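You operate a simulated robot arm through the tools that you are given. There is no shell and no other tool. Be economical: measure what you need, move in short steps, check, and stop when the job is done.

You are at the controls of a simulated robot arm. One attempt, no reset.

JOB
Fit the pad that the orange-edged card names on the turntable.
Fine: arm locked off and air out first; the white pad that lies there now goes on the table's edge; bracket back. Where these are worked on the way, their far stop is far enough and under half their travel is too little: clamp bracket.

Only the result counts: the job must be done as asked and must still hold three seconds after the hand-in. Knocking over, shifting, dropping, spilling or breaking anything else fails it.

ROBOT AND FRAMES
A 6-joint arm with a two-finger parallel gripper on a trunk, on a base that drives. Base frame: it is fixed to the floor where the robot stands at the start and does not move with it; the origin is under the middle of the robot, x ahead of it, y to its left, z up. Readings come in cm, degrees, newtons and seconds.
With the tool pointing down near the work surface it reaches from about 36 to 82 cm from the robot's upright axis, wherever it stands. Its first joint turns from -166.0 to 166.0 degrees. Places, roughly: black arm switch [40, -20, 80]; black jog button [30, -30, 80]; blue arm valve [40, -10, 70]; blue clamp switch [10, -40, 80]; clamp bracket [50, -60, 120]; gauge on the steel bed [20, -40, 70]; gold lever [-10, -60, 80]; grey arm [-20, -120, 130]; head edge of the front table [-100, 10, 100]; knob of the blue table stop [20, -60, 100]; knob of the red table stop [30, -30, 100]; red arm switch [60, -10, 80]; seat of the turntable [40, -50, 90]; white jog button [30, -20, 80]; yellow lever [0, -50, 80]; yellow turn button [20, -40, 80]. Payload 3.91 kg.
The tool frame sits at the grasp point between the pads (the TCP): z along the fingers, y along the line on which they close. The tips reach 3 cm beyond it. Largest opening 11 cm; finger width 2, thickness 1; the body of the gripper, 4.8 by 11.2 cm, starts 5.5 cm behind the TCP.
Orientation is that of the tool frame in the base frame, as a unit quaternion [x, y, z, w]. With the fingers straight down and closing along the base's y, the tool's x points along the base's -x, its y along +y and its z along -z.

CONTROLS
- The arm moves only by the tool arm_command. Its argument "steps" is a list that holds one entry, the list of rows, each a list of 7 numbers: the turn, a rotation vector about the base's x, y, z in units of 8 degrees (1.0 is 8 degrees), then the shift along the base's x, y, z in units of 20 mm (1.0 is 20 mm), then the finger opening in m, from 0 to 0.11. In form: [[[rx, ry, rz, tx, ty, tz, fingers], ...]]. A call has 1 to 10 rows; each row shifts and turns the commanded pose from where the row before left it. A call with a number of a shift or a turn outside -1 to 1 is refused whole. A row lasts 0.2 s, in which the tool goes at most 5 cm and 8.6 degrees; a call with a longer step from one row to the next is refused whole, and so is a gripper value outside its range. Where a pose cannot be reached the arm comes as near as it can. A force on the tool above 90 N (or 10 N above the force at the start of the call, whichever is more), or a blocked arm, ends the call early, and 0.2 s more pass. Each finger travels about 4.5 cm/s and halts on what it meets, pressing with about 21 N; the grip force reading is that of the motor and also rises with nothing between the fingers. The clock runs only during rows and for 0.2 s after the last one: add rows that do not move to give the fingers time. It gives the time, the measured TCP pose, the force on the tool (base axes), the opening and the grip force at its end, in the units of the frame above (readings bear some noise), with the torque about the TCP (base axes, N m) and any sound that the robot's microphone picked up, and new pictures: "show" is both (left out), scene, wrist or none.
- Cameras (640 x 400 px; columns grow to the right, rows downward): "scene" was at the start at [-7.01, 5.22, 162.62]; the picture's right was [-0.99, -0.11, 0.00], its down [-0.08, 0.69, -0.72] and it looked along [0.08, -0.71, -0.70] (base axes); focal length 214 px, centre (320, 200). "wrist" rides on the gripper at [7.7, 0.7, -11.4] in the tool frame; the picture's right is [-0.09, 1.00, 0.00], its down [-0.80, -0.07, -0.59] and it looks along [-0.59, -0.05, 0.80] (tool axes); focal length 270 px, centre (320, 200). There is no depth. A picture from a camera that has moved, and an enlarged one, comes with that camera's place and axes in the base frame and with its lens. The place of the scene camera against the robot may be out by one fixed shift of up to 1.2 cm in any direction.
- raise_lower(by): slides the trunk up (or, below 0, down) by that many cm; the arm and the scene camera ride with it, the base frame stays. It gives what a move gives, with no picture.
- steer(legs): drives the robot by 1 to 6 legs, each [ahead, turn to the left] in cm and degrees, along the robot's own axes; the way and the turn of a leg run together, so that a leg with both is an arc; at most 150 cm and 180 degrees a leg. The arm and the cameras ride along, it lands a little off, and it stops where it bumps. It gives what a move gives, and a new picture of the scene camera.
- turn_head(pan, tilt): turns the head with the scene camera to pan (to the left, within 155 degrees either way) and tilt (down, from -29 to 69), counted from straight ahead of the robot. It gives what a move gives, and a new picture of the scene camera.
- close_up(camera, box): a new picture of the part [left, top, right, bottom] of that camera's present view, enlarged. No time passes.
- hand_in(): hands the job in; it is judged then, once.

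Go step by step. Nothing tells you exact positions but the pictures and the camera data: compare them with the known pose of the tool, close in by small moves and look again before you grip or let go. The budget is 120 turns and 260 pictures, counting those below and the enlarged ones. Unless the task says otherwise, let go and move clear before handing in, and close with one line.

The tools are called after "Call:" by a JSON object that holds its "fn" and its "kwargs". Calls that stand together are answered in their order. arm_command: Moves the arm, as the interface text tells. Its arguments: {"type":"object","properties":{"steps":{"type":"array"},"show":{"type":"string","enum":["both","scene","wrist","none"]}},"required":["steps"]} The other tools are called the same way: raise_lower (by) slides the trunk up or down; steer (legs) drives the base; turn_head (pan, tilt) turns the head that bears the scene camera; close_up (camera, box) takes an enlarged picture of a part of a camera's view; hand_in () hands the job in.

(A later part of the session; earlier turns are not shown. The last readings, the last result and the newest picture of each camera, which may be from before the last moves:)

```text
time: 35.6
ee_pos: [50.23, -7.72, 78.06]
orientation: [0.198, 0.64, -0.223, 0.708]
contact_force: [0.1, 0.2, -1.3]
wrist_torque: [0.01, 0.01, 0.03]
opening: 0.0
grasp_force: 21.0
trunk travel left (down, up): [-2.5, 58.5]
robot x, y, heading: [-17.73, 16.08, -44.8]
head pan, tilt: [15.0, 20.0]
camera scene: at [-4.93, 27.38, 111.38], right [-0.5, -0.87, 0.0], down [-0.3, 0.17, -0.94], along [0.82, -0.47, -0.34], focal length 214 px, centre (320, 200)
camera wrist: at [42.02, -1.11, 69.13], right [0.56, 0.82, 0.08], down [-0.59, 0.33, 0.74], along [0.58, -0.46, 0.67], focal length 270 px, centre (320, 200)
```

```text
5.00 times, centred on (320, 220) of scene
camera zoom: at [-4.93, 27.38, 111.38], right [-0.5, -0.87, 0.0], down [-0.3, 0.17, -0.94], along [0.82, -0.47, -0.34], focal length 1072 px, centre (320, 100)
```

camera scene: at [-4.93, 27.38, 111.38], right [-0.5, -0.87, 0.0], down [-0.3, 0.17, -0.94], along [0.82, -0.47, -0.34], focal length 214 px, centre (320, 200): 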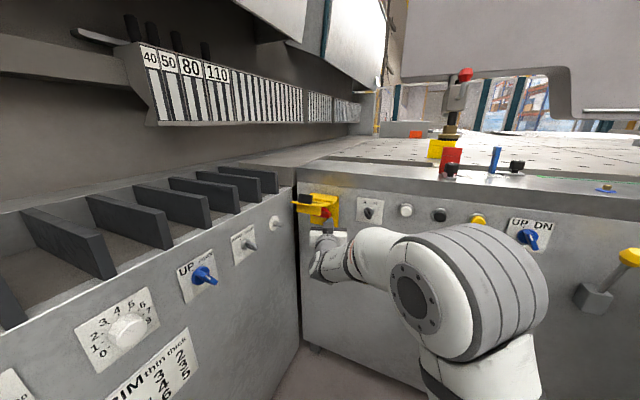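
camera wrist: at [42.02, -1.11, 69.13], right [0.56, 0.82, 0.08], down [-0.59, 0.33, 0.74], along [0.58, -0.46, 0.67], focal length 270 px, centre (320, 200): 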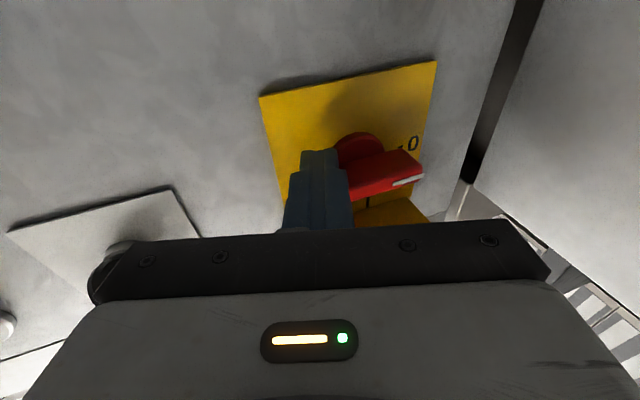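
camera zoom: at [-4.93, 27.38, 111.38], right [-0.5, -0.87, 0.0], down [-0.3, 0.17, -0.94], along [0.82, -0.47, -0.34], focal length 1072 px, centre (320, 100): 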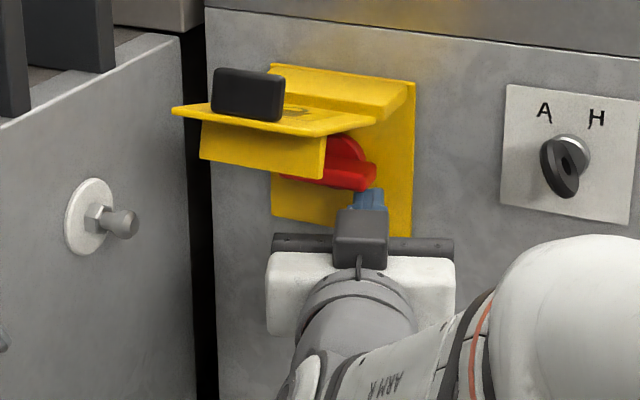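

The switch is at 0. Now I retreat, rise, and bring the fingertip over the flap's outer part to fold it down.

Call:
{"fn": "arm_command", "kwargs": {"steps": [[[0, 0, 0, -0.82, 0.57, -0.2, 0], [0, 0, 0, -0.82, 0.57, 0, 0], [0, 0, 0, -0.82, 0.57, 0, 0], [0, 0, 0, -0.82, 0.57, 0, 0], [0, 0, 0, -0.82, 0.57, 0, 0], [0, 0, 0, -0.82, 0.57, 0, 0], [0, 0, 0, -0.82, 0.57, 0, 0]]], "show": "none"}}

Call:
{"fn": "arm_command", "kwargs": {"steps": [[[0, 0, 0, 0, 0, 1, 0], [0, 0, 0, 0, 0, 1, 0], [0, 0, 0, 0, 0, 1, 0], [0, 0, 0, 0, 0, 1, 0], [0, 0, 0, 0, 0, 1, 0], [0, 0, 0, 0, 0, 1, 0], [0, 0, 0, 0, 0, 1, 0], [0, 0, 0, 0, 0, 0.3, 0]]], "show": "both"}}

```text
time: 37.2
ee_pos: [39.04, 0.24, 77.74]
orientation: [0.198, 0.64, -0.223, 0.708]
contact_force: [0.8, -0.5, 0.0]
wrist_torque: [-0.04, 0.01, 0.01]
opening: 0.02
grasp_force: 20.9
trunk travel left (down, up): [-2.5, 58.5]
robot x, y, heading: [-17.39, 16.0, -44.8]
head pan, tilt: [15.0, 20.0]
```

```text
time: 39.0
ee_pos: [38.92, 0.22, 92.25]
orientation: [0.2, 0.639, -0.225, 0.708]
contact_force: [0.0, -0.3, 0.0]
wrist_torque: [0.02, 0.02, 0.02]
opening: 0.0
grasp_force: 21.2
trunk travel left (down, up): [-2.5, 58.5]
robot x, y, heading: [-17.86, 15.79, -44.9]
head pan, tilt: [15.0, 20.0]
camera scene: at [-4.94, 27.38, 111.38], right [-0.5, -0.87, 0.0], down [-0.3, 0.17, -0.94], along [0.82, -0.47, -0.34], focal length 214 px, centre (320, 200)
camera wrist: at [30.56, 6.84, 83.42], right [0.56, 0.82, 0.08], down [-0.59, 0.33, 0.74], along [0.58, -0.46, 0.67], focal length 270 px, centre (320, 200)
```

scene: 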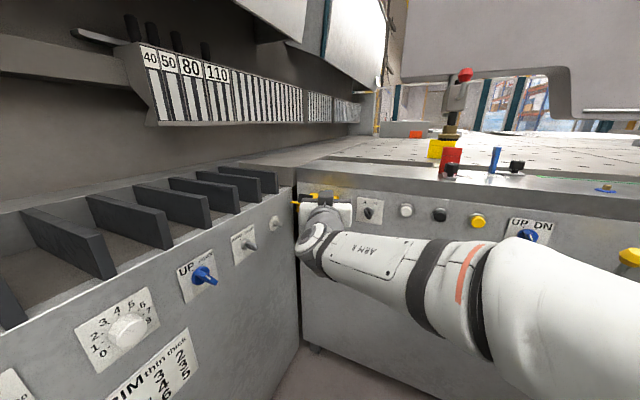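
wrist: 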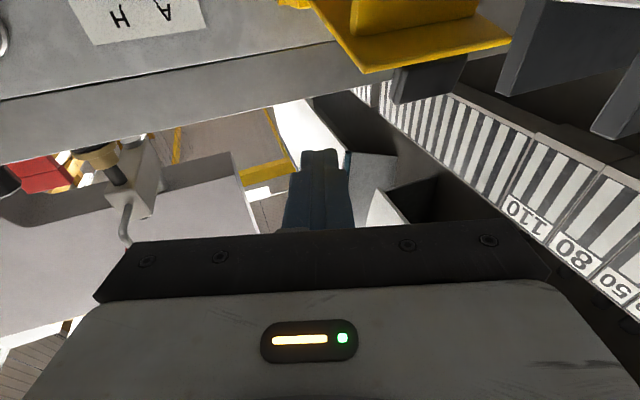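

Call:
{"fn": "arm_command", "kwargs": {"steps": [[[0, 0, 0, 0.79, -0.11, 0, 0], [0, 0, 0, 0.79, -0.11, 0, 0], [0, 0, 0, 0.79, -0.11, 0, 0], [0, 0, 0, 0.79, -0.11, -0.3, 0]]], "show": "both"}}

Call:
{"fn": "close_up", "kwargs": {"camera": "scene", "box": [280, 170, 360, 250]}}

```text
time: 40.0
ee_pos: [45.31, -0.62, 91.62]
orientation: [0.199, 0.64, -0.224, 0.708]
contact_force: [-0.4, -0.6, 0.5]
wrist_torque: [0.01, 0.01, 0.0]
opening: 0.02
grasp_force: 20.6
trunk travel left (down, up): [-2.5, 58.5]
robot x, y, heading: [-18.02, 16.0, -45.0]
head pan, tilt: [15.0, 20.0]
camera scene: at [-4.96, 27.38, 111.39], right [-0.5, -0.87, 0.0], down [-0.3, 0.17, -0.94], along [0.82, -0.47, -0.34], focal length 214 px, centre (320, 200)
camera wrist: at [36.93, 5.97, 82.79], right [0.56, 0.82, 0.08], down [-0.59, 0.33, 0.74], along [0.58, -0.46, 0.67], focal length 270 px, centre (320, 200)
```

scene: 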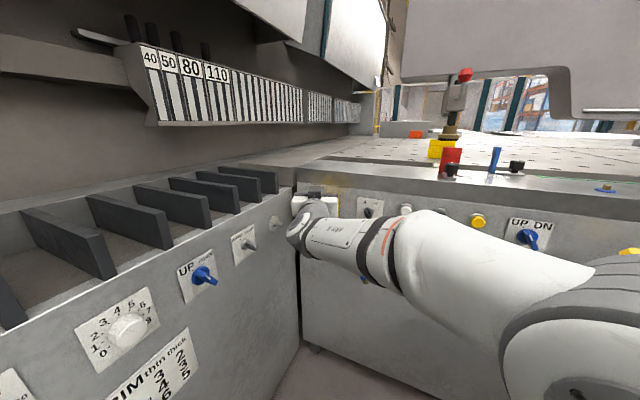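
wrist: 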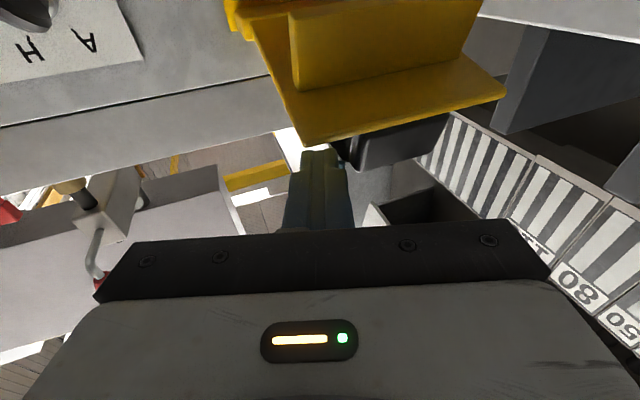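

```text
5.00 times, centred on (320, 210) of scene
camera zoom: at [-4.96, 27.38, 111.39], right [-0.5, -0.87, 0.0], down [-0.3, 0.17, -0.94], along [0.82, -0.47, -0.34], focal length 1072 px, centre (320, 150)
```

zoom: 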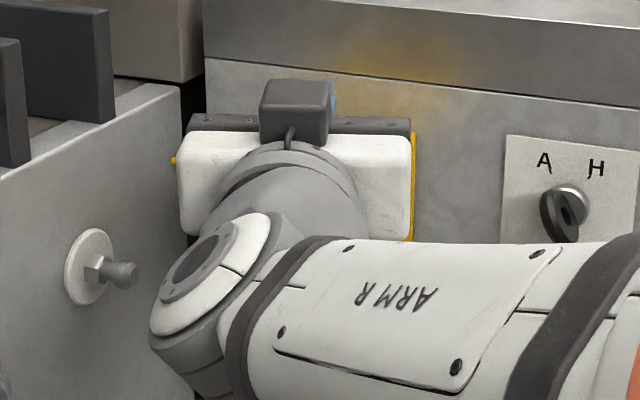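

The finger is just above the flap, right of its black block. I push down and in along the hinge arc.

Call:
{"fn": "arm_command", "kwargs": {"steps": [[[0, 0, 0, 0, 0, -0.9, 0], [0, 0, 0, 0, 0, -1, 0], [0, 0, 0, 0.21, -0.3, -0.95, 0], [0, 0, 0, 0.39, -0.56, -0.8, 0], [0, 0, 0, 0.38, -0.55, -0.42, 0], [0, 0, 0, 0.43, -0.61, -0.23, 0], [0, 0, 0, 0.17, -0.25, -0.05, 0], [0, 0, 0, 0, 0, 0, 0]]], "show": "both"}}

Call:
{"fn": "close_up", "kwargs": {"camera": "wrist", "box": [200, 0, 460, 240]}}

```text
time: 41.8
ee_pos: [48.25, -5.01, 83.01]
orientation: [0.198, 0.64, -0.224, 0.708]
contact_force: [-22.6, 20.6, -7.5]
wrist_torque: [0.33, 0.31, -0.13]
opening: 0.04
grasp_force: 21.0
trunk travel left (down, up): [-2.5, 58.5]
robot x, y, heading: [-17.82, 15.82, -44.8]
head pan, tilt: [15.0, 20.0]
camera scene: at [-5.09, 27.55, 111.37], right [-0.5, -0.87, 0.0], down [-0.3, 0.17, -0.94], along [0.82, -0.47, -0.34], focal length 214 px, centre (320, 200)
camera wrist: at [39.9, 1.62, 74.08], right [0.56, 0.82, 0.08], down [-0.59, 0.33, 0.74], along [0.58, -0.46, 0.67], focal length 270 px, centre (320, 200)
```

scene: 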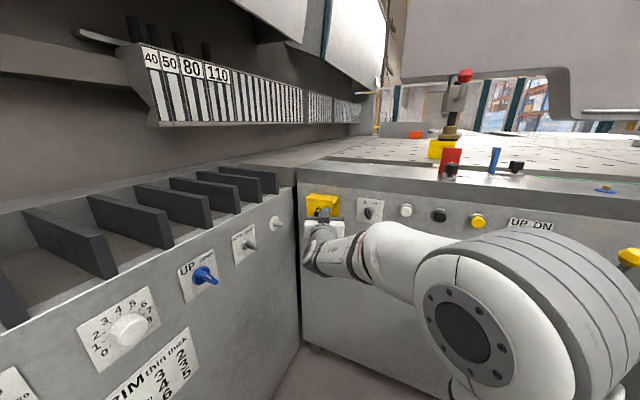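
wrist: 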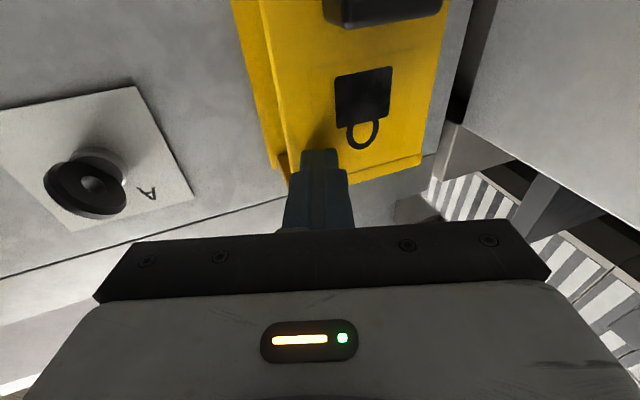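

```text
1.67 times, centred on (330, 120) of wrist
camera zoom: at [39.9, 1.62, 74.08], right [0.56, 0.82, 0.08], down [-0.59, 0.33, 0.74], along [0.58, -0.46, 0.67], focal length 450 px, centre (303, 333)
```

zoom: 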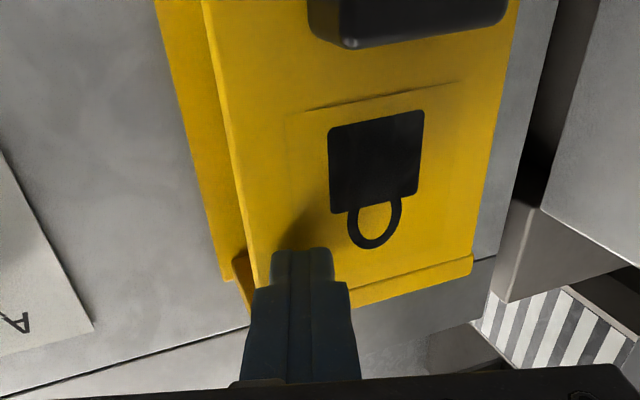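

The flap is down over the switch: arm locked off. I retreat and look at the blue valve and the flap.

Call:
{"fn": "arm_command", "kwargs": {"steps": [[[0, 0, 0, -0.7, 0.8, 0, 0], [0, 0, 0, -0.7, 0.8, 0, 0], [0, 0, 0, -0.9, 0.7, 0, 0], [0, 0, 0, -1, 0.3, 0, 0], [0, 0, 0, -1, 0.2, 0, 0], [0, 0, 0, -1, 0, 0, 0], [0, 0, 0, -1, 0, 0, 0]]], "show": "both"}}

Call:
{"fn": "close_up", "kwargs": {"camera": "scene", "box": [290, 180, 410, 300]}}

```text
time: 43.4
ee_pos: [35.76, 0.37, 83.06]
orientation: [0.198, 0.639, -0.223, 0.708]
contact_force: [-0.2, -0.5, -0.7]
wrist_torque: [0.0, 0.0, 0.02]
opening: 0.0
grasp_force: 21.4
trunk travel left (down, up): [-2.5, 58.5]
robot x, y, heading: [-17.47, 15.76, -44.7]
head pan, tilt: [15.0, 20.0]
camera scene: at [-4.93, 27.38, 111.38], right [-0.5, -0.87, 0.0], down [-0.3, 0.17, -0.94], along [0.82, -0.47, -0.34], focal length 214 px, centre (320, 200)
camera wrist: at [27.37, 7.07, 74.18], right [0.56, 0.82, 0.08], down [-0.59, 0.33, 0.74], along [0.58, -0.46, 0.67], focal length 270 px, centre (320, 200)
```

scene: 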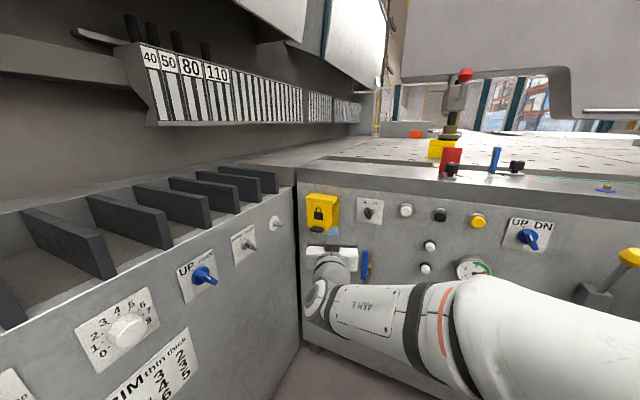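
wrist: 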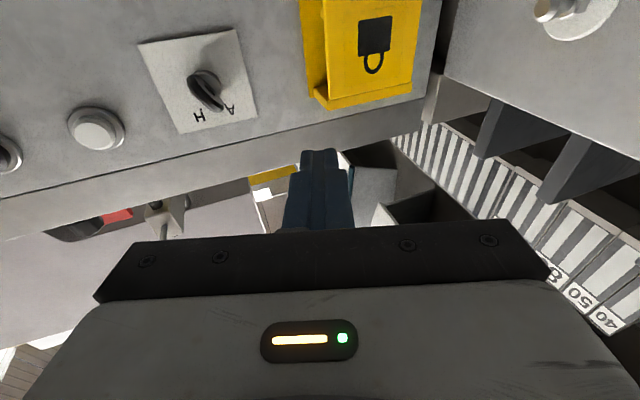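

```text
3.33 times, centred on (350, 240) of scene
camera zoom: at [-4.93, 27.38, 111.38], right [-0.5, -0.87, 0.0], down [-0.3, 0.17, -0.94], along [0.82, -0.47, -0.34], focal length 715 px, centre (220, 67)
```

zoom: 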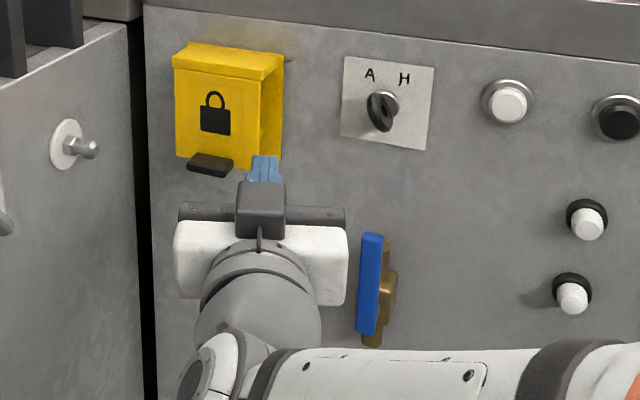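

The flap stays closed. Next I bring the wrist camera square to the valve.

Call:
{"fn": "arm_command", "kwargs": {"steps": [[[0, 0, -0.42, -0.2, -0.35, -0.6, 0], [0, 0, -0.42, -0.2, -0.35, -0.6, 0], [0, 0, -0.42, -0.2, -0.35, -0.6, 0], [0, 0, -0.42, -0.2, -0.35, -0.6, 0], [0, 0, -0.42, -0.1, -0.35, -0.6, 0], [0.82, 0.57, -0.4, -0.1, -0.35, -0.6, 0], [0.82, 0.57, 0, -0.1, -0.35, -0.6, 0], [0.82, 0.57, 0, -0.1, -0.35, -0.6, 0], [0.82, 0.57, 0, -0.1, -0.35, -0.6, 0], [0.82, 0.57, 0, -0.1, -0.35, -0.6, 0]]], "show": "both"}}

```text
time: 45.6
ee_pos: [32.99, -6.62, 70.95]
orientation: [0.407, 0.784, -0.214, 0.417]
contact_force: [-0.3, 0.0, -0.3]
wrist_torque: [0.02, 0.0, 0.02]
opening: 0.02
grasp_force: 21.5
trunk travel left (down, up): [-2.5, 58.5]
robot x, y, heading: [-17.77, 15.93, -45.0]
head pan, tilt: [15.0, 20.0]
camera scene: at [-4.95, 27.39, 111.38], right [-0.5, -0.87, 0.0], down [-0.3, 0.17, -0.94], along [0.82, -0.47, -0.34], focal length 214 px, centre (320, 200)
camera wrist: at [25.57, 5.12, 70.97], right [0.84, 0.53, 0.08], down [-0.09, -0.01, 1.0], along [0.53, -0.85, 0.04], focal length 270 px, centre (320, 200)
```

scene: 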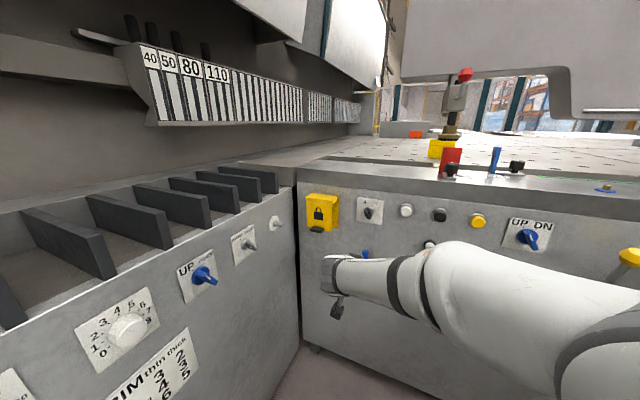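
wrist: 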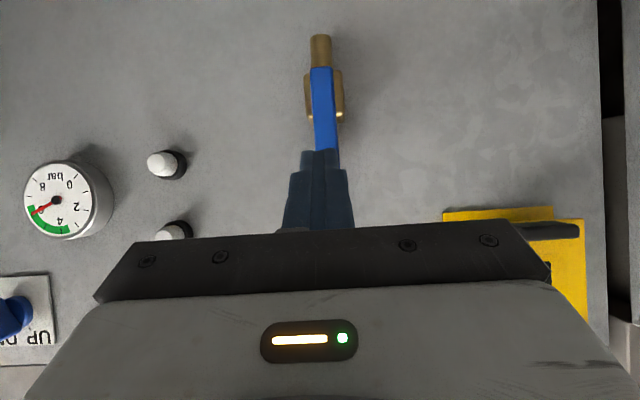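

Pivot of the valve ~[40.8,-17,62.8], handle upright (open). I slip the fingertip to the left of the handle's upper part.

Call:
{"fn": "arm_command", "kwargs": {"steps": [[[0, 0, 0, 0.5, 0.35, 0, 0], [0, 0, 0, 0.5, 0.35, 0, 0], [0, 0, 0, 0.51, -0.74, 0, 0], [0, 0, 0, 0.51, -0.74, 0, 0], [0, 0, 0, 0.51, -0.74, 0, 0], [0, 0, 0, 0.51, -0.74, 0, 0]]], "show": "both"}}

Call:
{"fn": "close_up", "kwargs": {"camera": "wrist", "box": [200, 20, 440, 220]}}

```text
time: 47.0
ee_pos: [39.02, -11.06, 70.97]
orientation: [0.407, 0.784, -0.214, 0.417]
contact_force: [-0.3, 0.6, 0.3]
wrist_torque: [0.03, 0.01, 0.01]
opening: 0.02
grasp_force: 20.6
trunk travel left (down, up): [-2.5, 58.5]
robot x, y, heading: [-18.08, 16.23, -44.7]
head pan, tilt: [15.0, 20.0]
camera scene: at [-4.96, 27.39, 111.39], right [-0.5, -0.87, 0.0], down [-0.3, 0.17, -0.94], along [0.82, -0.47, -0.34], focal length 214 px, centre (320, 200)
camera wrist: at [31.66, 0.68, 70.98], right [0.84, 0.53, 0.08], down [-0.09, -0.01, 1.0], along [0.53, -0.85, 0.04], focal length 270 px, centre (320, 200)
```

scene: 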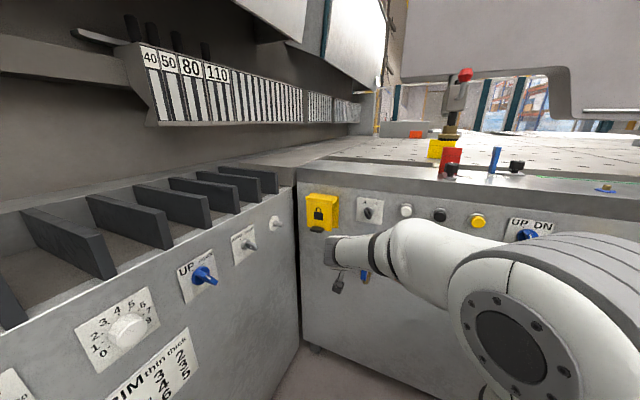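
wrist: 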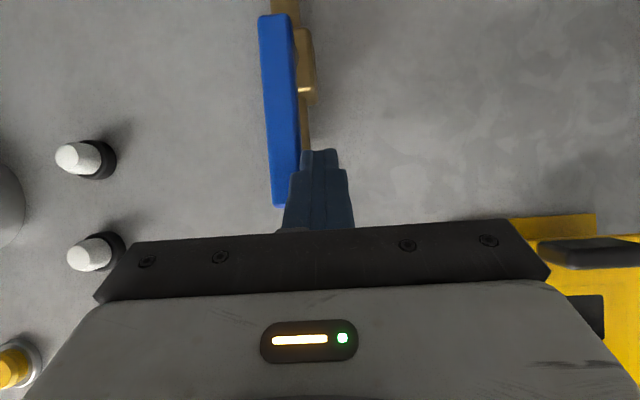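

```text
2.00 times, centred on (320, 120) of wrist
camera zoom: at [31.66, 0.68, 70.98], right [0.84, 0.53, 0.08], down [-0.09, -0.01, 1.0], along [0.53, -0.85, 0.04], focal length 541 px, centre (320, 360)
```

zoom: 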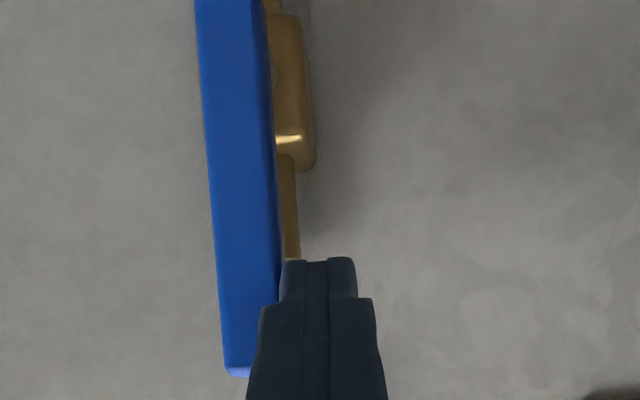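

Call:
{"fn": "arm_command", "kwargs": {"steps": [[[0, 0, 0, 0.31, -0.45, 0, 0], [0, 0, 0, -0.16, -0.11, 0, 0], [0, 0, 0, -0.59, -0.41, 0.115, 0], [0, 0, 0, -0.59, -0.41, -0.07, 0], [0, 0, 0, -0.56, -0.39, -0.255, 0], [0, 0, 0, -0.48, -0.33, -0.42, 0], [0, 0, 0, -0.37, -0.26, -0.56, 0], [0, 0, 0, -0.25, -0.17, -0.66, 0], [0, 0, 0, -0.05, -0.03, -0.23, 0], [0, 0, 0, 0, 0, 0, 0]]], "show": "both"}}

Call:
{"fn": "close_up", "kwargs": {"camera": "scene", "box": [340, 200, 520, 320]}}

```text
time: 49.2
ee_pos: [33.63, -16.24, 66.76]
orientation: [0.407, 0.784, -0.214, 0.417]
contact_force: [-0.5, 0.7, 0.0]
wrist_torque: [0.02, -0.01, 0.01]
opening: 0.02
grasp_force: 21.1
trunk travel left (down, up): [-2.5, 58.5]
robot x, y, heading: [-17.77, 15.95, -44.8]
head pan, tilt: [15.0, 20.0]
camera scene: at [-4.95, 27.38, 111.38], right [-0.5, -0.87, 0.0], down [-0.3, 0.17, -0.94], along [0.82, -0.47, -0.34], focal length 214 px, centre (320, 200)
camera wrist: at [26.19, -4.49, 66.77], right [0.84, 0.53, 0.08], down [-0.09, -0.01, 1.0], along [0.53, -0.85, 0.04], focal length 270 px, centre (320, 200)
```

scene: 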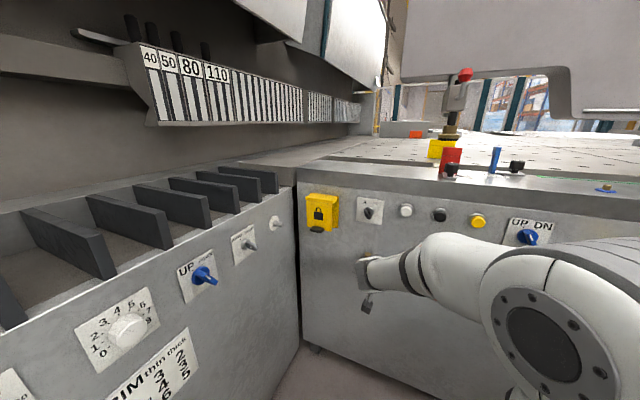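
wrist: 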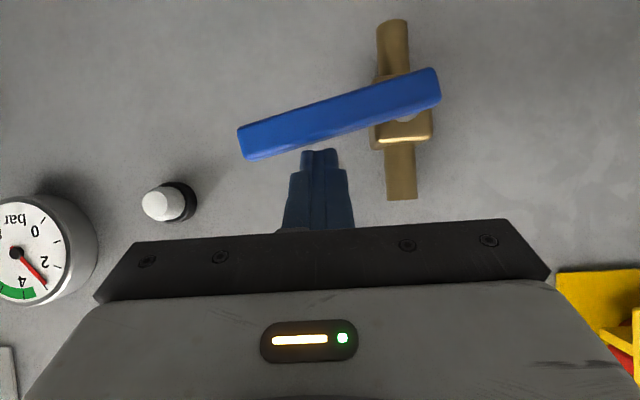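

```text
3.33 times, centred on (430, 260) of scene
camera zoom: at [-4.95, 27.38, 111.38], right [-0.5, -0.87, 0.0], down [-0.3, 0.17, -0.94], along [0.82, -0.47, -0.34], focal length 715 px, centre (-47, 0)
```

zoom: 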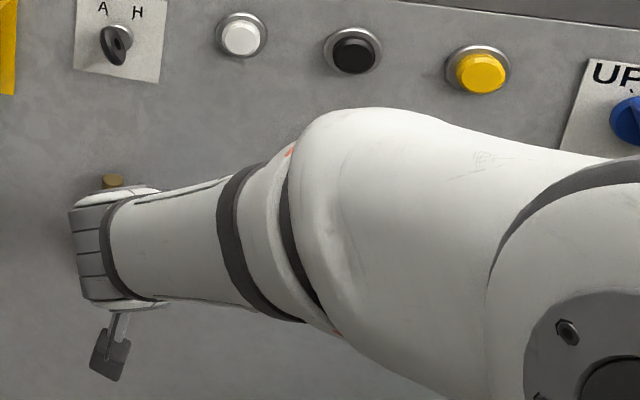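

The handle has gone ~75°, the gauge is dropping. I push down a bit more to its stop.

Call:
{"fn": "arm_command", "kwargs": {"steps": [[[0, 0, 0, 0, 0, -0.4, 0], [0, 0, 0, 0, 0, -0.4, 0], [0, 0, 0, 0, 0, -0.25, 0], [0, 0, 0, 0, 0, 0, 0], [0, 0, 0, 0, 0, 0, 0]]], "show": "wrist"}}

```text
time: 50.4
ee_pos: [33.64, -16.22, 65.53]
orientation: [0.406, 0.781, -0.215, 0.423]
contact_force: [-2.3, 0.6, 49.6]
wrist_torque: [-0.84, -0.48, 0.3]
opening: 0.01
grasp_force: 20.8
trunk travel left (down, up): [-2.5, 58.5]
robot x, y, heading: [-17.63, 15.84, -45.0]
head pan, tilt: [15.0, 20.0]
camera wrist: at [26.17, -4.46, 65.3], right [0.84, 0.53, 0.08], down [-0.1, 0.0, 1.0], along [0.53, -0.85, 0.05], focal length 270 px, centre (320, 200)
```

wrist: 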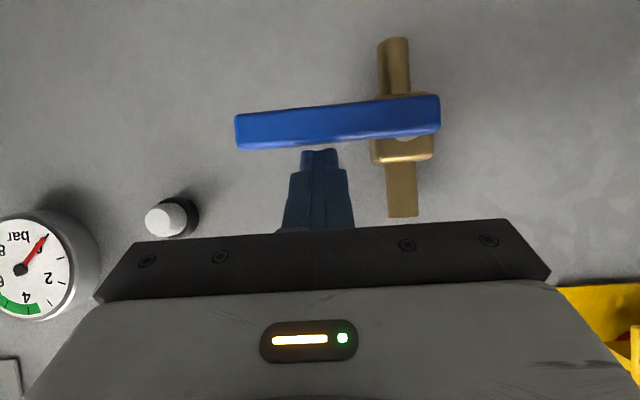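

The gauge reads 0 and the handle is at its stop: air out. I withdraw and turn the tool to point down.

Call:
{"fn": "arm_command", "kwargs": {"steps": [[[0, 0, 0, -0.1, 0.1, 0.5, 0], [0, 0, 0, -0.57, 0.82, 0, 0], [0, 0, 0, -0.57, 0.82, 0, 0], [0, 0, 0, -0.57, 0.82, 0, 0], [0, 0, 0, -0.57, 0.82, 0, 0], [0, 0, 0, -0.57, 0.82, 0.5, 0], [0, 0, 0, -0.57, 0.82, 1, 0], [0, 0, 0, 0, 0, 1, 0], [0, 0, 0, 0, 0, 1, 0]]], "show": "none"}}

Call:
{"fn": "arm_command", "kwargs": {"steps": [[[0.84, 0.53, 0, 0, 0, 1, 0.05], [0.84, 0.53, 0, 0, 0, 1, 0.05], [0.84, 0.53, 0, 0, 0, 1, 0.05], [0.84, 0.53, 0, 0, 0, 1, 0.05], [0.84, 0.53, 0, 0, 0, 1, 0.05], [0.84, 0.53, 0, 0, 0, 1, 0.05], [0.76, 0.48, 0, 0, 0, 1, 0.05]]], "show": "none"}}

Call:
{"fn": "raise_lower", "kwargs": {"by": 52}}

Call:
{"fn": "turn_head", "kwargs": {"pan": 0, "tilt": 40}}

```text
time: 52.4
ee_pos: [26.56, -6.03, 72.83]
orientation: [0.408, 0.784, -0.214, 0.417]
contact_force: [0.3, 0.4, -0.2]
wrist_torque: [0.02, 0.05, -0.03]
opening: 0.01
grasp_force: 20.7
trunk travel left (down, up): [-2.5, 58.5]
robot x, y, heading: [-17.73, 15.86, -44.7]
head pan, tilt: [15.0, 20.0]
```

```text
time: 54.0
ee_pos: [26.55, -6.08, 86.67]
orientation: [0.472, 0.881, 0.015, 0.017]
contact_force: [-0.3, 0.7, 0.4]
wrist_torque: [0.02, -0.04, 0.0]
opening: 5.0
grasp_force: 0.0
trunk travel left (down, up): [-2.5, 58.5]
robot x, y, heading: [-18.16, 15.92, -44.8]
head pan, tilt: [15.0, 20.0]
```

```text
refused: 52 is not a number from -40 to 40
```

```text
time: 54.9
ee_pos: [26.61, -6.07, 86.69]
orientation: [0.471, 0.882, 0.015, 0.019]
contact_force: [-0.1, 0.0, -0.2]
wrist_torque: [-0.03, 0.03, 0.01]
opening: 4.99
grasp_force: 0.0
trunk travel left (down, up): [-2.5, 58.5]
robot x, y, heading: [-17.81, 15.95, -44.5]
head pan, tilt: [0.0, 40.0]
camera scene: at [-6.99, 26.02, 108.25], right [-0.7, -0.71, 0.0], down [-0.46, 0.45, -0.77], along [0.54, -0.54, -0.64], focal length 214 px, centre (320, 200)
```

scene: 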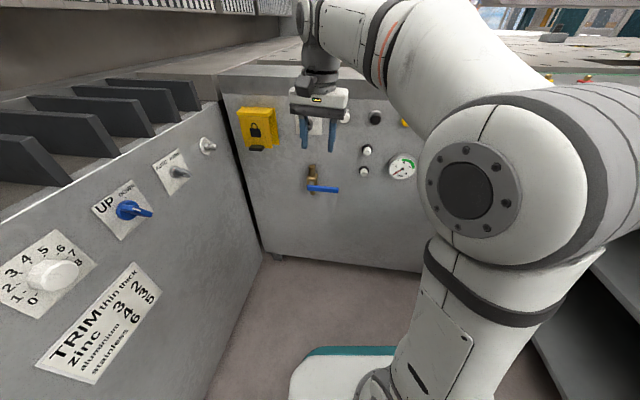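

Call:
{"fn": "raise_lower", "kwargs": {"by": 40}}

Call:
{"fn": "raise_lower", "kwargs": {"by": 14}}

Call:
{"fn": "steer", "kwargs": {"legs": [[22, 0]]}}

Call:
{"fn": "turn_head", "kwargs": {"pan": -5, "tilt": 35}}

```text
time: 58.7
ee_pos: [26.63, -6.18, 126.66]
orientation: [0.472, 0.881, 0.015, 0.018]
contact_force: [0.5, 0.0, -0.2]
wrist_torque: [0.03, -0.01, 0.0]
opening: 5.01
grasp_force: 0.1
trunk travel left (down, up): [-42.5, 18.5]
robot x, y, heading: [-17.95, 16.15, -44.5]
head pan, tilt: [0.0, 40.0]
```

```text
time: 60.4
ee_pos: [26.44, -6.16, 140.63]
orientation: [0.471, 0.882, 0.015, 0.019]
contact_force: [-1.2, 0.3, -0.3]
wrist_torque: [0.06, 0.02, 0.04]
opening: 5.02
grasp_force: 0.0
trunk travel left (down, up): [-56.5, 4.5]
robot x, y, heading: [-17.69, 16.2, -44.6]
head pan, tilt: [0.0, 40.0]
```

```text
time: 62.1
ee_pos: [42.49, -21.98, 140.66]
orientation: [0.472, 0.881, 0.014, 0.018]
contact_force: [0.2, 0.1, -0.1]
wrist_torque: [0.03, 0.04, 0.0]
opening: 4.99
grasp_force: 0.0
trunk travel left (down, up): [-56.5, 4.5]
robot x, y, heading: [-1.72, 0.31, -44.7]
head pan, tilt: [0.0, 40.0]
camera scene: at [8.93, 10.21, 162.24], right [-0.7, -0.71, 0.0], down [-0.46, 0.45, -0.77], along [0.54, -0.54, -0.64], focal length 214 px, centre (320, 200)
```

scene: 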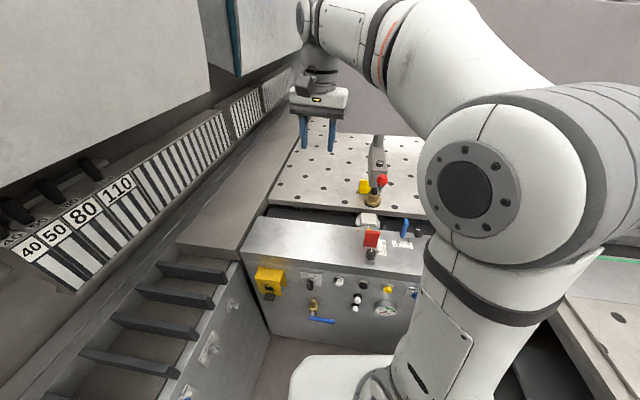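

```text
time: 62.7
ee_pos: [42.46, -21.8, 140.61]
orientation: [0.472, 0.881, 0.015, 0.019]
contact_force: [-0.2, 0.1, -0.8]
wrist_torque: [0.04, 0.03, 0.02]
opening: 5.02
grasp_force: 0.1
trunk travel left (down, up): [-56.5, 4.5]
robot x, y, heading: [-1.84, 0.47, -44.6]
head pan, tilt: [-5.0, 35.0]
camera scene: at [8.48, 9.58, 163.0], right [-0.76, -0.65, 0.0], down [-0.37, 0.44, -0.82], along [0.53, -0.63, -0.57], focal length 214 px, centre (320, 200)
```

scene: 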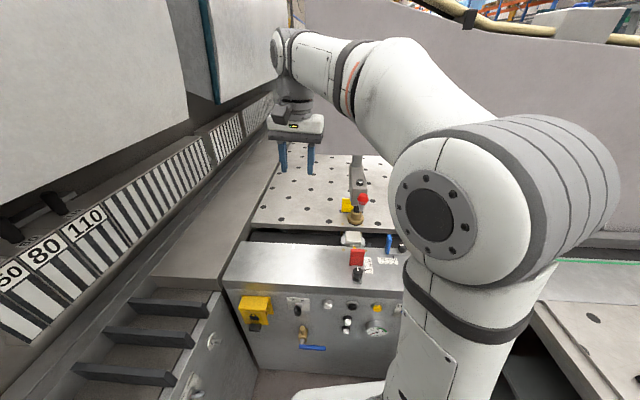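

Now I enlarge the bracket and seat, with both cameras.

Call:
{"fn": "close_up", "kwargs": {"camera": "scene", "box": [310, 140, 430, 290]}}

Call:
{"fn": "arm_command", "kwargs": {"steps": [[[0, 0, 0, 0, 0, 0, 0.11]]], "show": "wrist"}}

```text
2.67 times, centred on (370, 215) of scene
camera zoom: at [8.48, 9.58, 163.0], right [-0.76, -0.65, 0.0], down [-0.37, 0.44, -0.82], along [0.53, -0.63, -0.57], focal length 572 px, centre (187, 160)
```

zoom: 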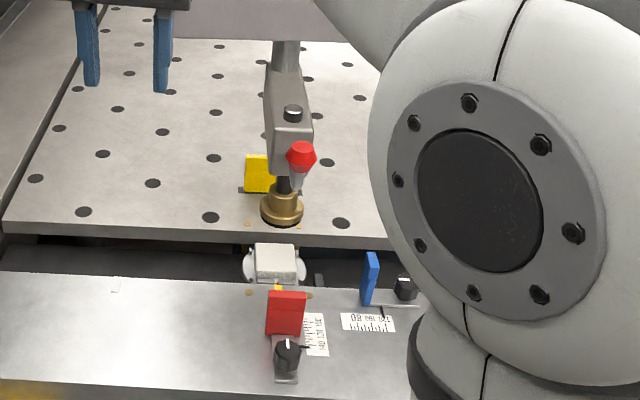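

```text
time: 63.1
ee_pos: [42.28, -21.87, 140.63]
orientation: [0.471, 0.882, 0.015, 0.018]
contact_force: [0.7, -0.7, 0.7]
wrist_torque: [-0.01, -0.01, -0.01]
opening: 8.5
grasp_force: 0.0
trunk travel left (down, up): [-56.5, 4.5]
robot x, y, heading: [-1.92, 0.22, -45.0]
head pan, tilt: [-5.0, 35.0]
camera wrist: at [38.13, -15.13, 151.97], right [0.88, 0.48, 0.04], down [0.36, -0.71, 0.61], along [0.32, -0.52, -0.79], focal length 270 px, centre (320, 200)
```

wrist: 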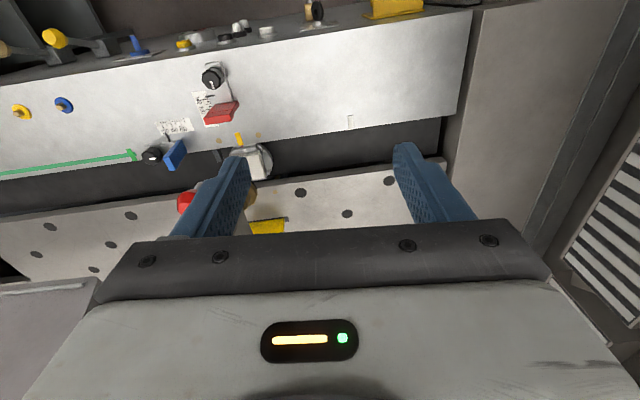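

The clamp foot hangs about 10 cm over the pad, so the bracket must swing aside. I lower the head to see how the bracket is hung.

Call:
{"fn": "raise_lower", "kwargs": {"by": -28}}

Call:
{"fn": "turn_head", "kwargs": {"pan": -5, "tilt": 18}}

Call:
{"fn": "close_up", "kwargs": {"camera": "scene", "box": [300, 100, 430, 230]}}

```text
time: 66.0
ee_pos: [42.36, -21.88, 112.67]
orientation: [0.472, 0.881, 0.015, 0.019]
contact_force: [0.9, -0.2, -0.1]
wrist_torque: [0.01, 0.02, 0.0]
opening: 11.0
grasp_force: 0.0
trunk travel left (down, up): [-28.5, 32.5]
robot x, y, heading: [-1.69, 0.21, -44.6]
head pan, tilt: [-5.0, 35.0]
```

```text
time: 66.8
ee_pos: [42.33, -21.86, 112.67]
orientation: [0.472, 0.881, 0.015, 0.018]
contact_force: [0.0, 0.5, 0.3]
wrist_torque: [0.02, 0.01, 0.0]
opening: 10.97
grasp_force: 0.0
trunk travel left (down, up): [-28.5, 32.5]
robot x, y, heading: [-2.29, 0.36, -44.9]
head pan, tilt: [-5.0, 18.0]
camera scene: at [8.82, 9.17, 137.7], right [-0.76, -0.65, 0.0], down [-0.2, 0.24, -0.95], along [0.61, -0.73, -0.31], focal length 214 px, centre (320, 200)
```

scene: 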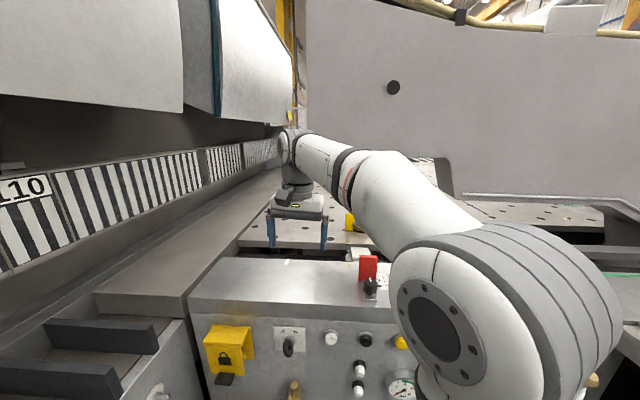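

```text
3.08 times, centred on (365, 165) of scene
camera zoom: at [8.82, 9.17, 137.7], right [-0.76, -0.65, 0.0], down [-0.2, 0.24, -0.95], along [0.61, -0.73, -0.31], focal length 660 px, centre (182, 308)
```

zoom: 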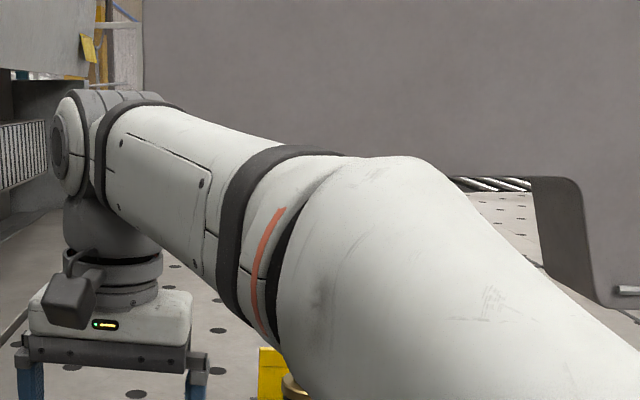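

Call:
{"fn": "raise_lower", "kwargs": {"by": 20}}

Call:
{"fn": "arm_command", "kwargs": {"steps": [[[-0.83, -0.55, 0, -0.9, -0.5, -0.6, 0.11], [-0.83, -0.55, 0, -0.9, -0.5, -0.6, 0.11], [-0.83, -0.55, 0, -0.9, -0.5, -0.6, 0.11], [-0.83, -0.55, 0, -0.9, -0.5, -0.6, 0.11], [-0.83, -0.55, 0, -0.9, -0.5, -0.6, 0.11], [-0.83, -0.55, 0, -0.9, -0.5, -0.6, 0.11], [-0.7, -0.46, 0, -0.9, -0.5, -0.6, 0.11], [0, 0, 0, -0.9, -0.5, -0.6, 0.11]]], "show": "both"}}

```text
time: 68.9
ee_pos: [42.39, -21.89, 132.74]
orientation: [0.472, 0.881, 0.015, 0.019]
contact_force: [0.8, 0.0, -0.1]
wrist_torque: [-0.01, -0.01, -0.01]
opening: 11.0
grasp_force: 0.0
trunk travel left (down, up): [-48.5, 12.5]
robot x, y, heading: [-1.96, 0.12, -44.8]
head pan, tilt: [-5.0, 18.0]
```

```text
time: 70.7
ee_pos: [27.86, -29.8, 123.09]
orientation: [0.407, 0.785, -0.204, 0.421]
contact_force: [1.2, 0.0, 0.9]
wrist_torque: [0.0, -0.02, -0.01]
opening: 10.98
grasp_force: 0.1
trunk travel left (down, up): [-48.5, 12.5]
robot x, y, heading: [-2.16, 0.27, -44.7]
head pan, tilt: [-5.0, 18.0]
camera scene: at [8.8, 9.19, 157.71], right [-0.76, -0.65, 0.0], down [-0.2, 0.24, -0.95], along [0.61, -0.73, -0.31], focal length 214 px, centre (320, 200)
camera wrist: at [20.4, -18.14, 123.13], right [0.84, 0.54, 0.09], down [-0.1, -0.02, 0.99], along [0.54, -0.84, 0.04], focal length 270 px, centre (320, 200)
```

scene: 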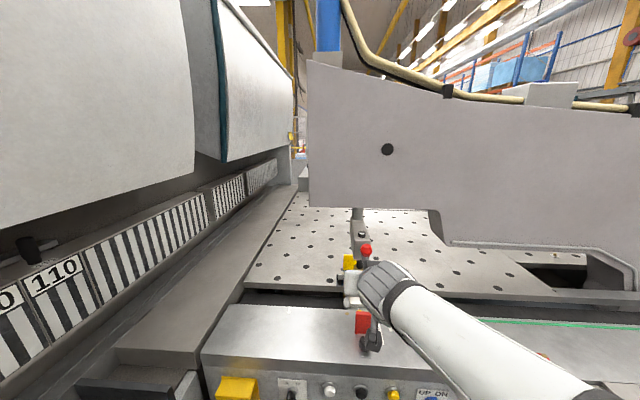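
wrist: 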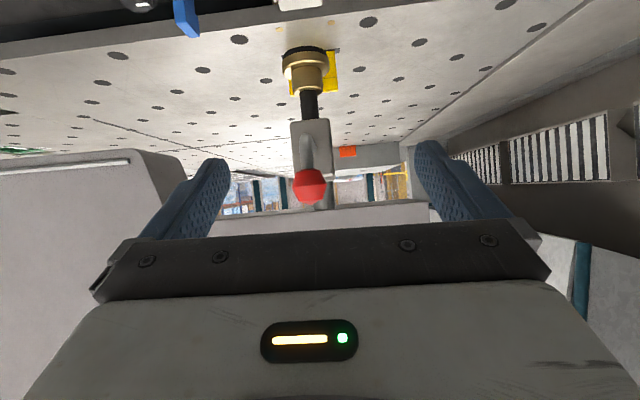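

Call:
{"fn": "close_up", "kwargs": {"camera": "wrist", "box": [230, 20, 410, 220]}}

Call:
{"fn": "close_up", "kwargs": {"camera": "scene", "box": [320, 190, 400, 350]}}

```text
2.00 times, centred on (320, 120) of wrist
camera zoom: at [20.4, -18.14, 123.13], right [0.84, 0.54, 0.09], down [-0.1, -0.02, 0.99], along [0.54, -0.84, 0.04], focal length 541 px, centre (320, 360)
```

zoom: 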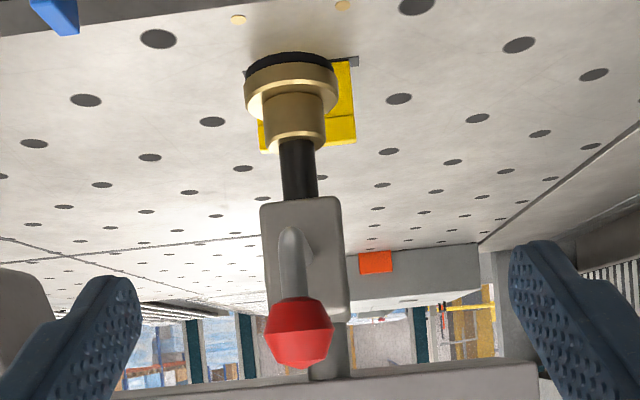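

```text
2.50 times, centred on (360, 270) of scene
camera zoom: at [8.8, 9.19, 157.71], right [-0.76, -0.65, 0.0], down [-0.2, 0.24, -0.95], along [0.61, -0.73, -0.31], focal length 536 px, centre (220, 25)
```

zoom: 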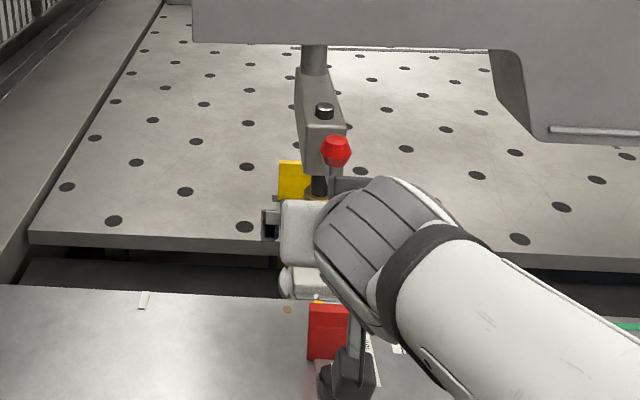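

The bracket hangs from a post under the grey arm and swings about it; the red knob (~[34.8,-43,122.7]) is its handle. I bring the open fingers around the knob to test which way it swings.

Call:
{"fn": "arm_command", "kwargs": {"steps": [[[0, 0, 0, 0.45, -0.8, 0, 0.11], [0, 0, 0, 0.45, -0.8, 0, 0.11], [0, 0, 0, 0.45, -0.8, 0, 0.11], [0, 0, 0, 0.45, -0.8, 0, 0.11], [0, 0, 0, 0.45, -0.8, 0, 0.11], [0, 0, 0, 0.45, -0.8, 0, 0.11]]], "show": "both"}}

Call:
{"fn": "close_up", "kwargs": {"camera": "scene", "box": [320, 190, 400, 350]}}

```text
time: 72.1
ee_pos: [33.41, -39.53, 123.06]
orientation: [0.409, 0.784, -0.204, 0.419]
contact_force: [-0.2, -1.0, -0.5]
wrist_torque: [0.03, 0.01, 0.0]
opening: 11.0
grasp_force: 0.0
trunk travel left (down, up): [-48.5, 12.5]
robot x, y, heading: [-1.73, 0.48, -44.9]
head pan, tilt: [-5.0, 18.0]
camera scene: at [8.85, 9.13, 157.71], right [-0.76, -0.65, 0.0], down [-0.2, 0.24, -0.95], along [0.61, -0.73, -0.31], focal length 214 px, centre (320, 200)
camera wrist: at [25.86, -27.86, 123.18], right [0.84, 0.54, 0.09], down [-0.1, -0.02, 0.99], along [0.54, -0.84, 0.03], focal length 270 px, centre (320, 200)
```

scene: 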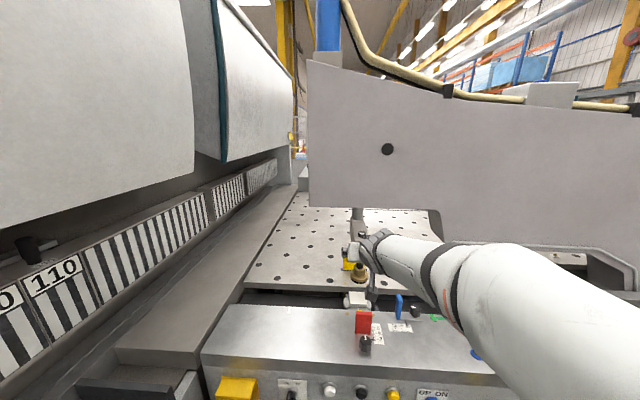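
wrist: 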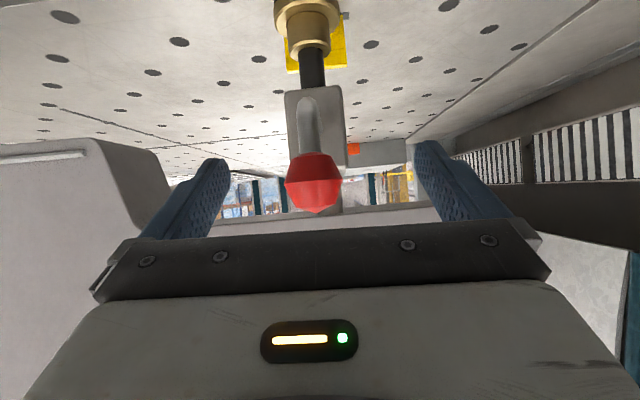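

```text
2.50 times, centred on (360, 270) of scene
camera zoom: at [8.85, 9.13, 157.71], right [-0.76, -0.65, 0.0], down [-0.2, 0.24, -0.95], along [0.61, -0.73, -0.31], focal length 536 px, centre (220, 25)
```

zoom: 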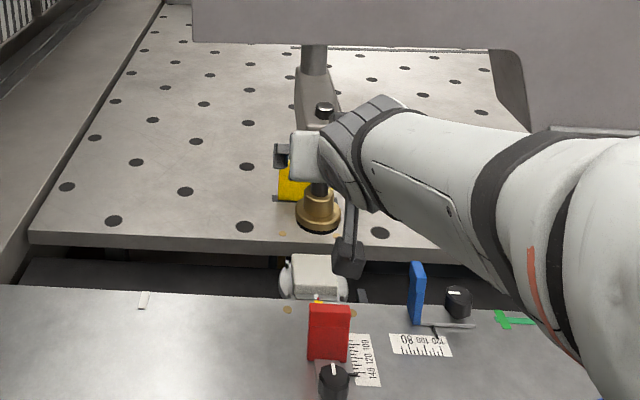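

The knob is already between the fingers. I advance 1 cm and cage it, then nudge to the right to test.

Call:
{"fn": "arm_command", "kwargs": {"steps": [[[0, 0, 0, 0.28, -0.41, 0, 0.08], [0, 0, 0, 0, 0, 0, 0.05], [0, 0, 0, 0, 0, 0, 0.045], [0, 0, 0, 0, 0, 0, 0.045]]], "show": "wrist"}}

Call:
{"fn": "arm_command", "kwargs": {"steps": [[[0, 0, 0, -0.41, -0.285, 0, 0.045], [0, 0, 0, -0.41, -0.285, 0, 0.045], [0, 0, 0, -0.41, -0.285, 0, 0.045], [0, 0, 0, 0, 0, 0, 0.045]]], "show": "wrist"}}

```text
time: 73.1
ee_pos: [33.92, -40.4, 123.2]
orientation: [0.409, 0.784, -0.206, 0.42]
contact_force: [-3.1, -4.1, 0.4]
wrist_torque: [0.01, 0.02, -0.1]
opening: 4.71
grasp_force: 2.1
trunk travel left (down, up): [-48.5, 12.5]
robot x, y, heading: [-1.91, 0.41, -45.0]
head pan, tilt: [-5.0, 18.0]
camera wrist: at [26.37, -28.72, 123.17], right [0.84, 0.54, 0.09], down [-0.1, -0.02, 0.99], along [0.54, -0.84, 0.03], focal length 270 px, centre (320, 200)
```

wrist: 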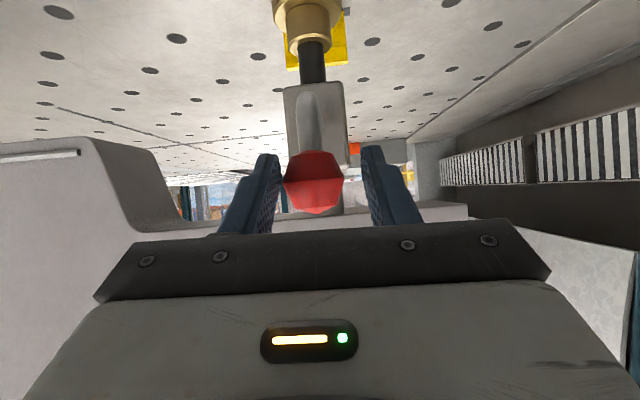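

```text
time: 74.1
ee_pos: [31.48, -42.08, 123.11]
orientation: [0.409, 0.785, -0.205, 0.418]
contact_force: [2.4, 1.3, 0.2]
wrist_torque: [-0.08, -0.05, 0.07]
opening: 4.59
grasp_force: 1.4
trunk travel left (down, up): [-48.5, 12.5]
robot x, y, heading: [-2.14, 0.28, -45.0]
head pan, tilt: [-5.0, 18.0]
camera wrist: at [23.91, -30.36, 123.16], right [0.84, 0.54, 0.09], down [-0.1, -0.02, 0.99], along [0.54, -0.84, 0.03], focal length 270 px, centre (320, 200)
```

wrist: 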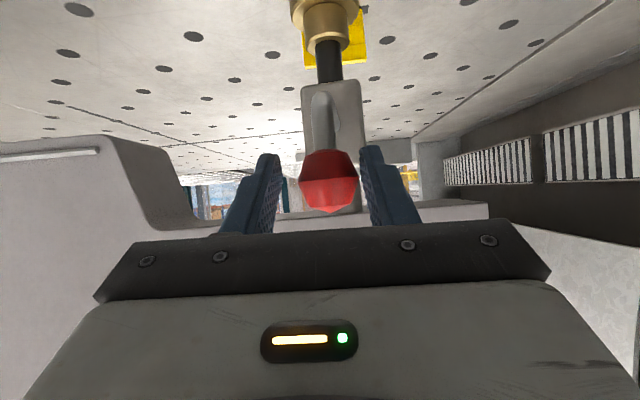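

The bracket yields easily to the right. I continue along its arc, yawing along.

Call:
{"fn": "arm_command", "kwargs": {"steps": [[[0, 0, 0.4, -0.67, -0.88, 0, 0.045], [0, 0, 0.4, -0.67, -0.88, 0, 0.045], [0, 0, 0.4, -0.45, -0.78, 0, 0.045], [0, 0, 0.4, -0.45, -0.78, 0, 0.045], [0, 0, 0.4, -0.31, -0.85, 0, 0.045], [0, 0, 0.4, -0.31, -0.85, 0, 0.045], [0, 0, 0, 0, 0, 0, 0.045]]], "show": "both"}}

```text
time: 75.7
ee_pos: [25.72, -52.05, 123.16]
orientation: [0.272, 0.842, -0.132, 0.448]
contact_force: [-0.3, 0.6, 0.9]
wrist_torque: [-0.01, -0.01, 0.03]
opening: 4.5
grasp_force: 0.0
trunk travel left (down, up): [-48.5, 12.5]
robot x, y, heading: [-2.13, 0.41, -44.9]
head pan, tilt: [-5.0, 18.0]
camera scene: at [8.8, 9.17, 157.71], right [-0.76, -0.65, 0.0], down [-0.2, 0.24, -0.95], along [0.61, -0.73, -0.31], focal length 214 px, centre (320, 200)
camera wrist: at [14.82, -43.53, 123.15], right [0.61, 0.79, 0.09], down [-0.08, -0.05, 0.99], along [0.79, -0.62, 0.03], focal length 270 px, centre (320, 200)
```

scene: 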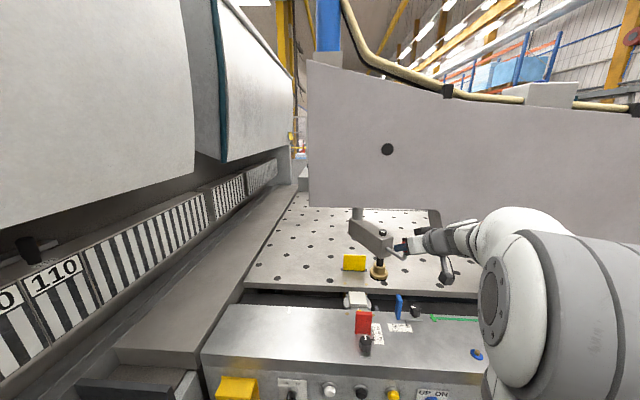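
wrist: 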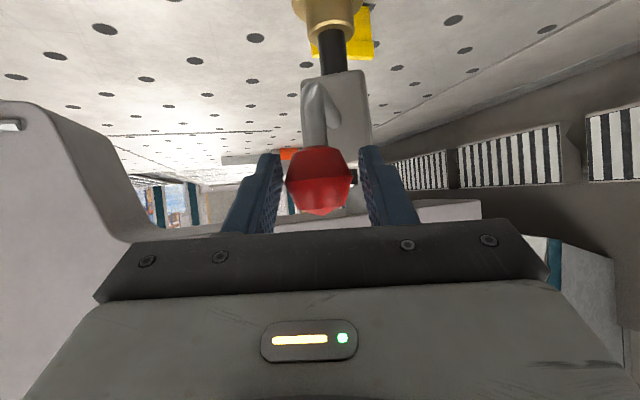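

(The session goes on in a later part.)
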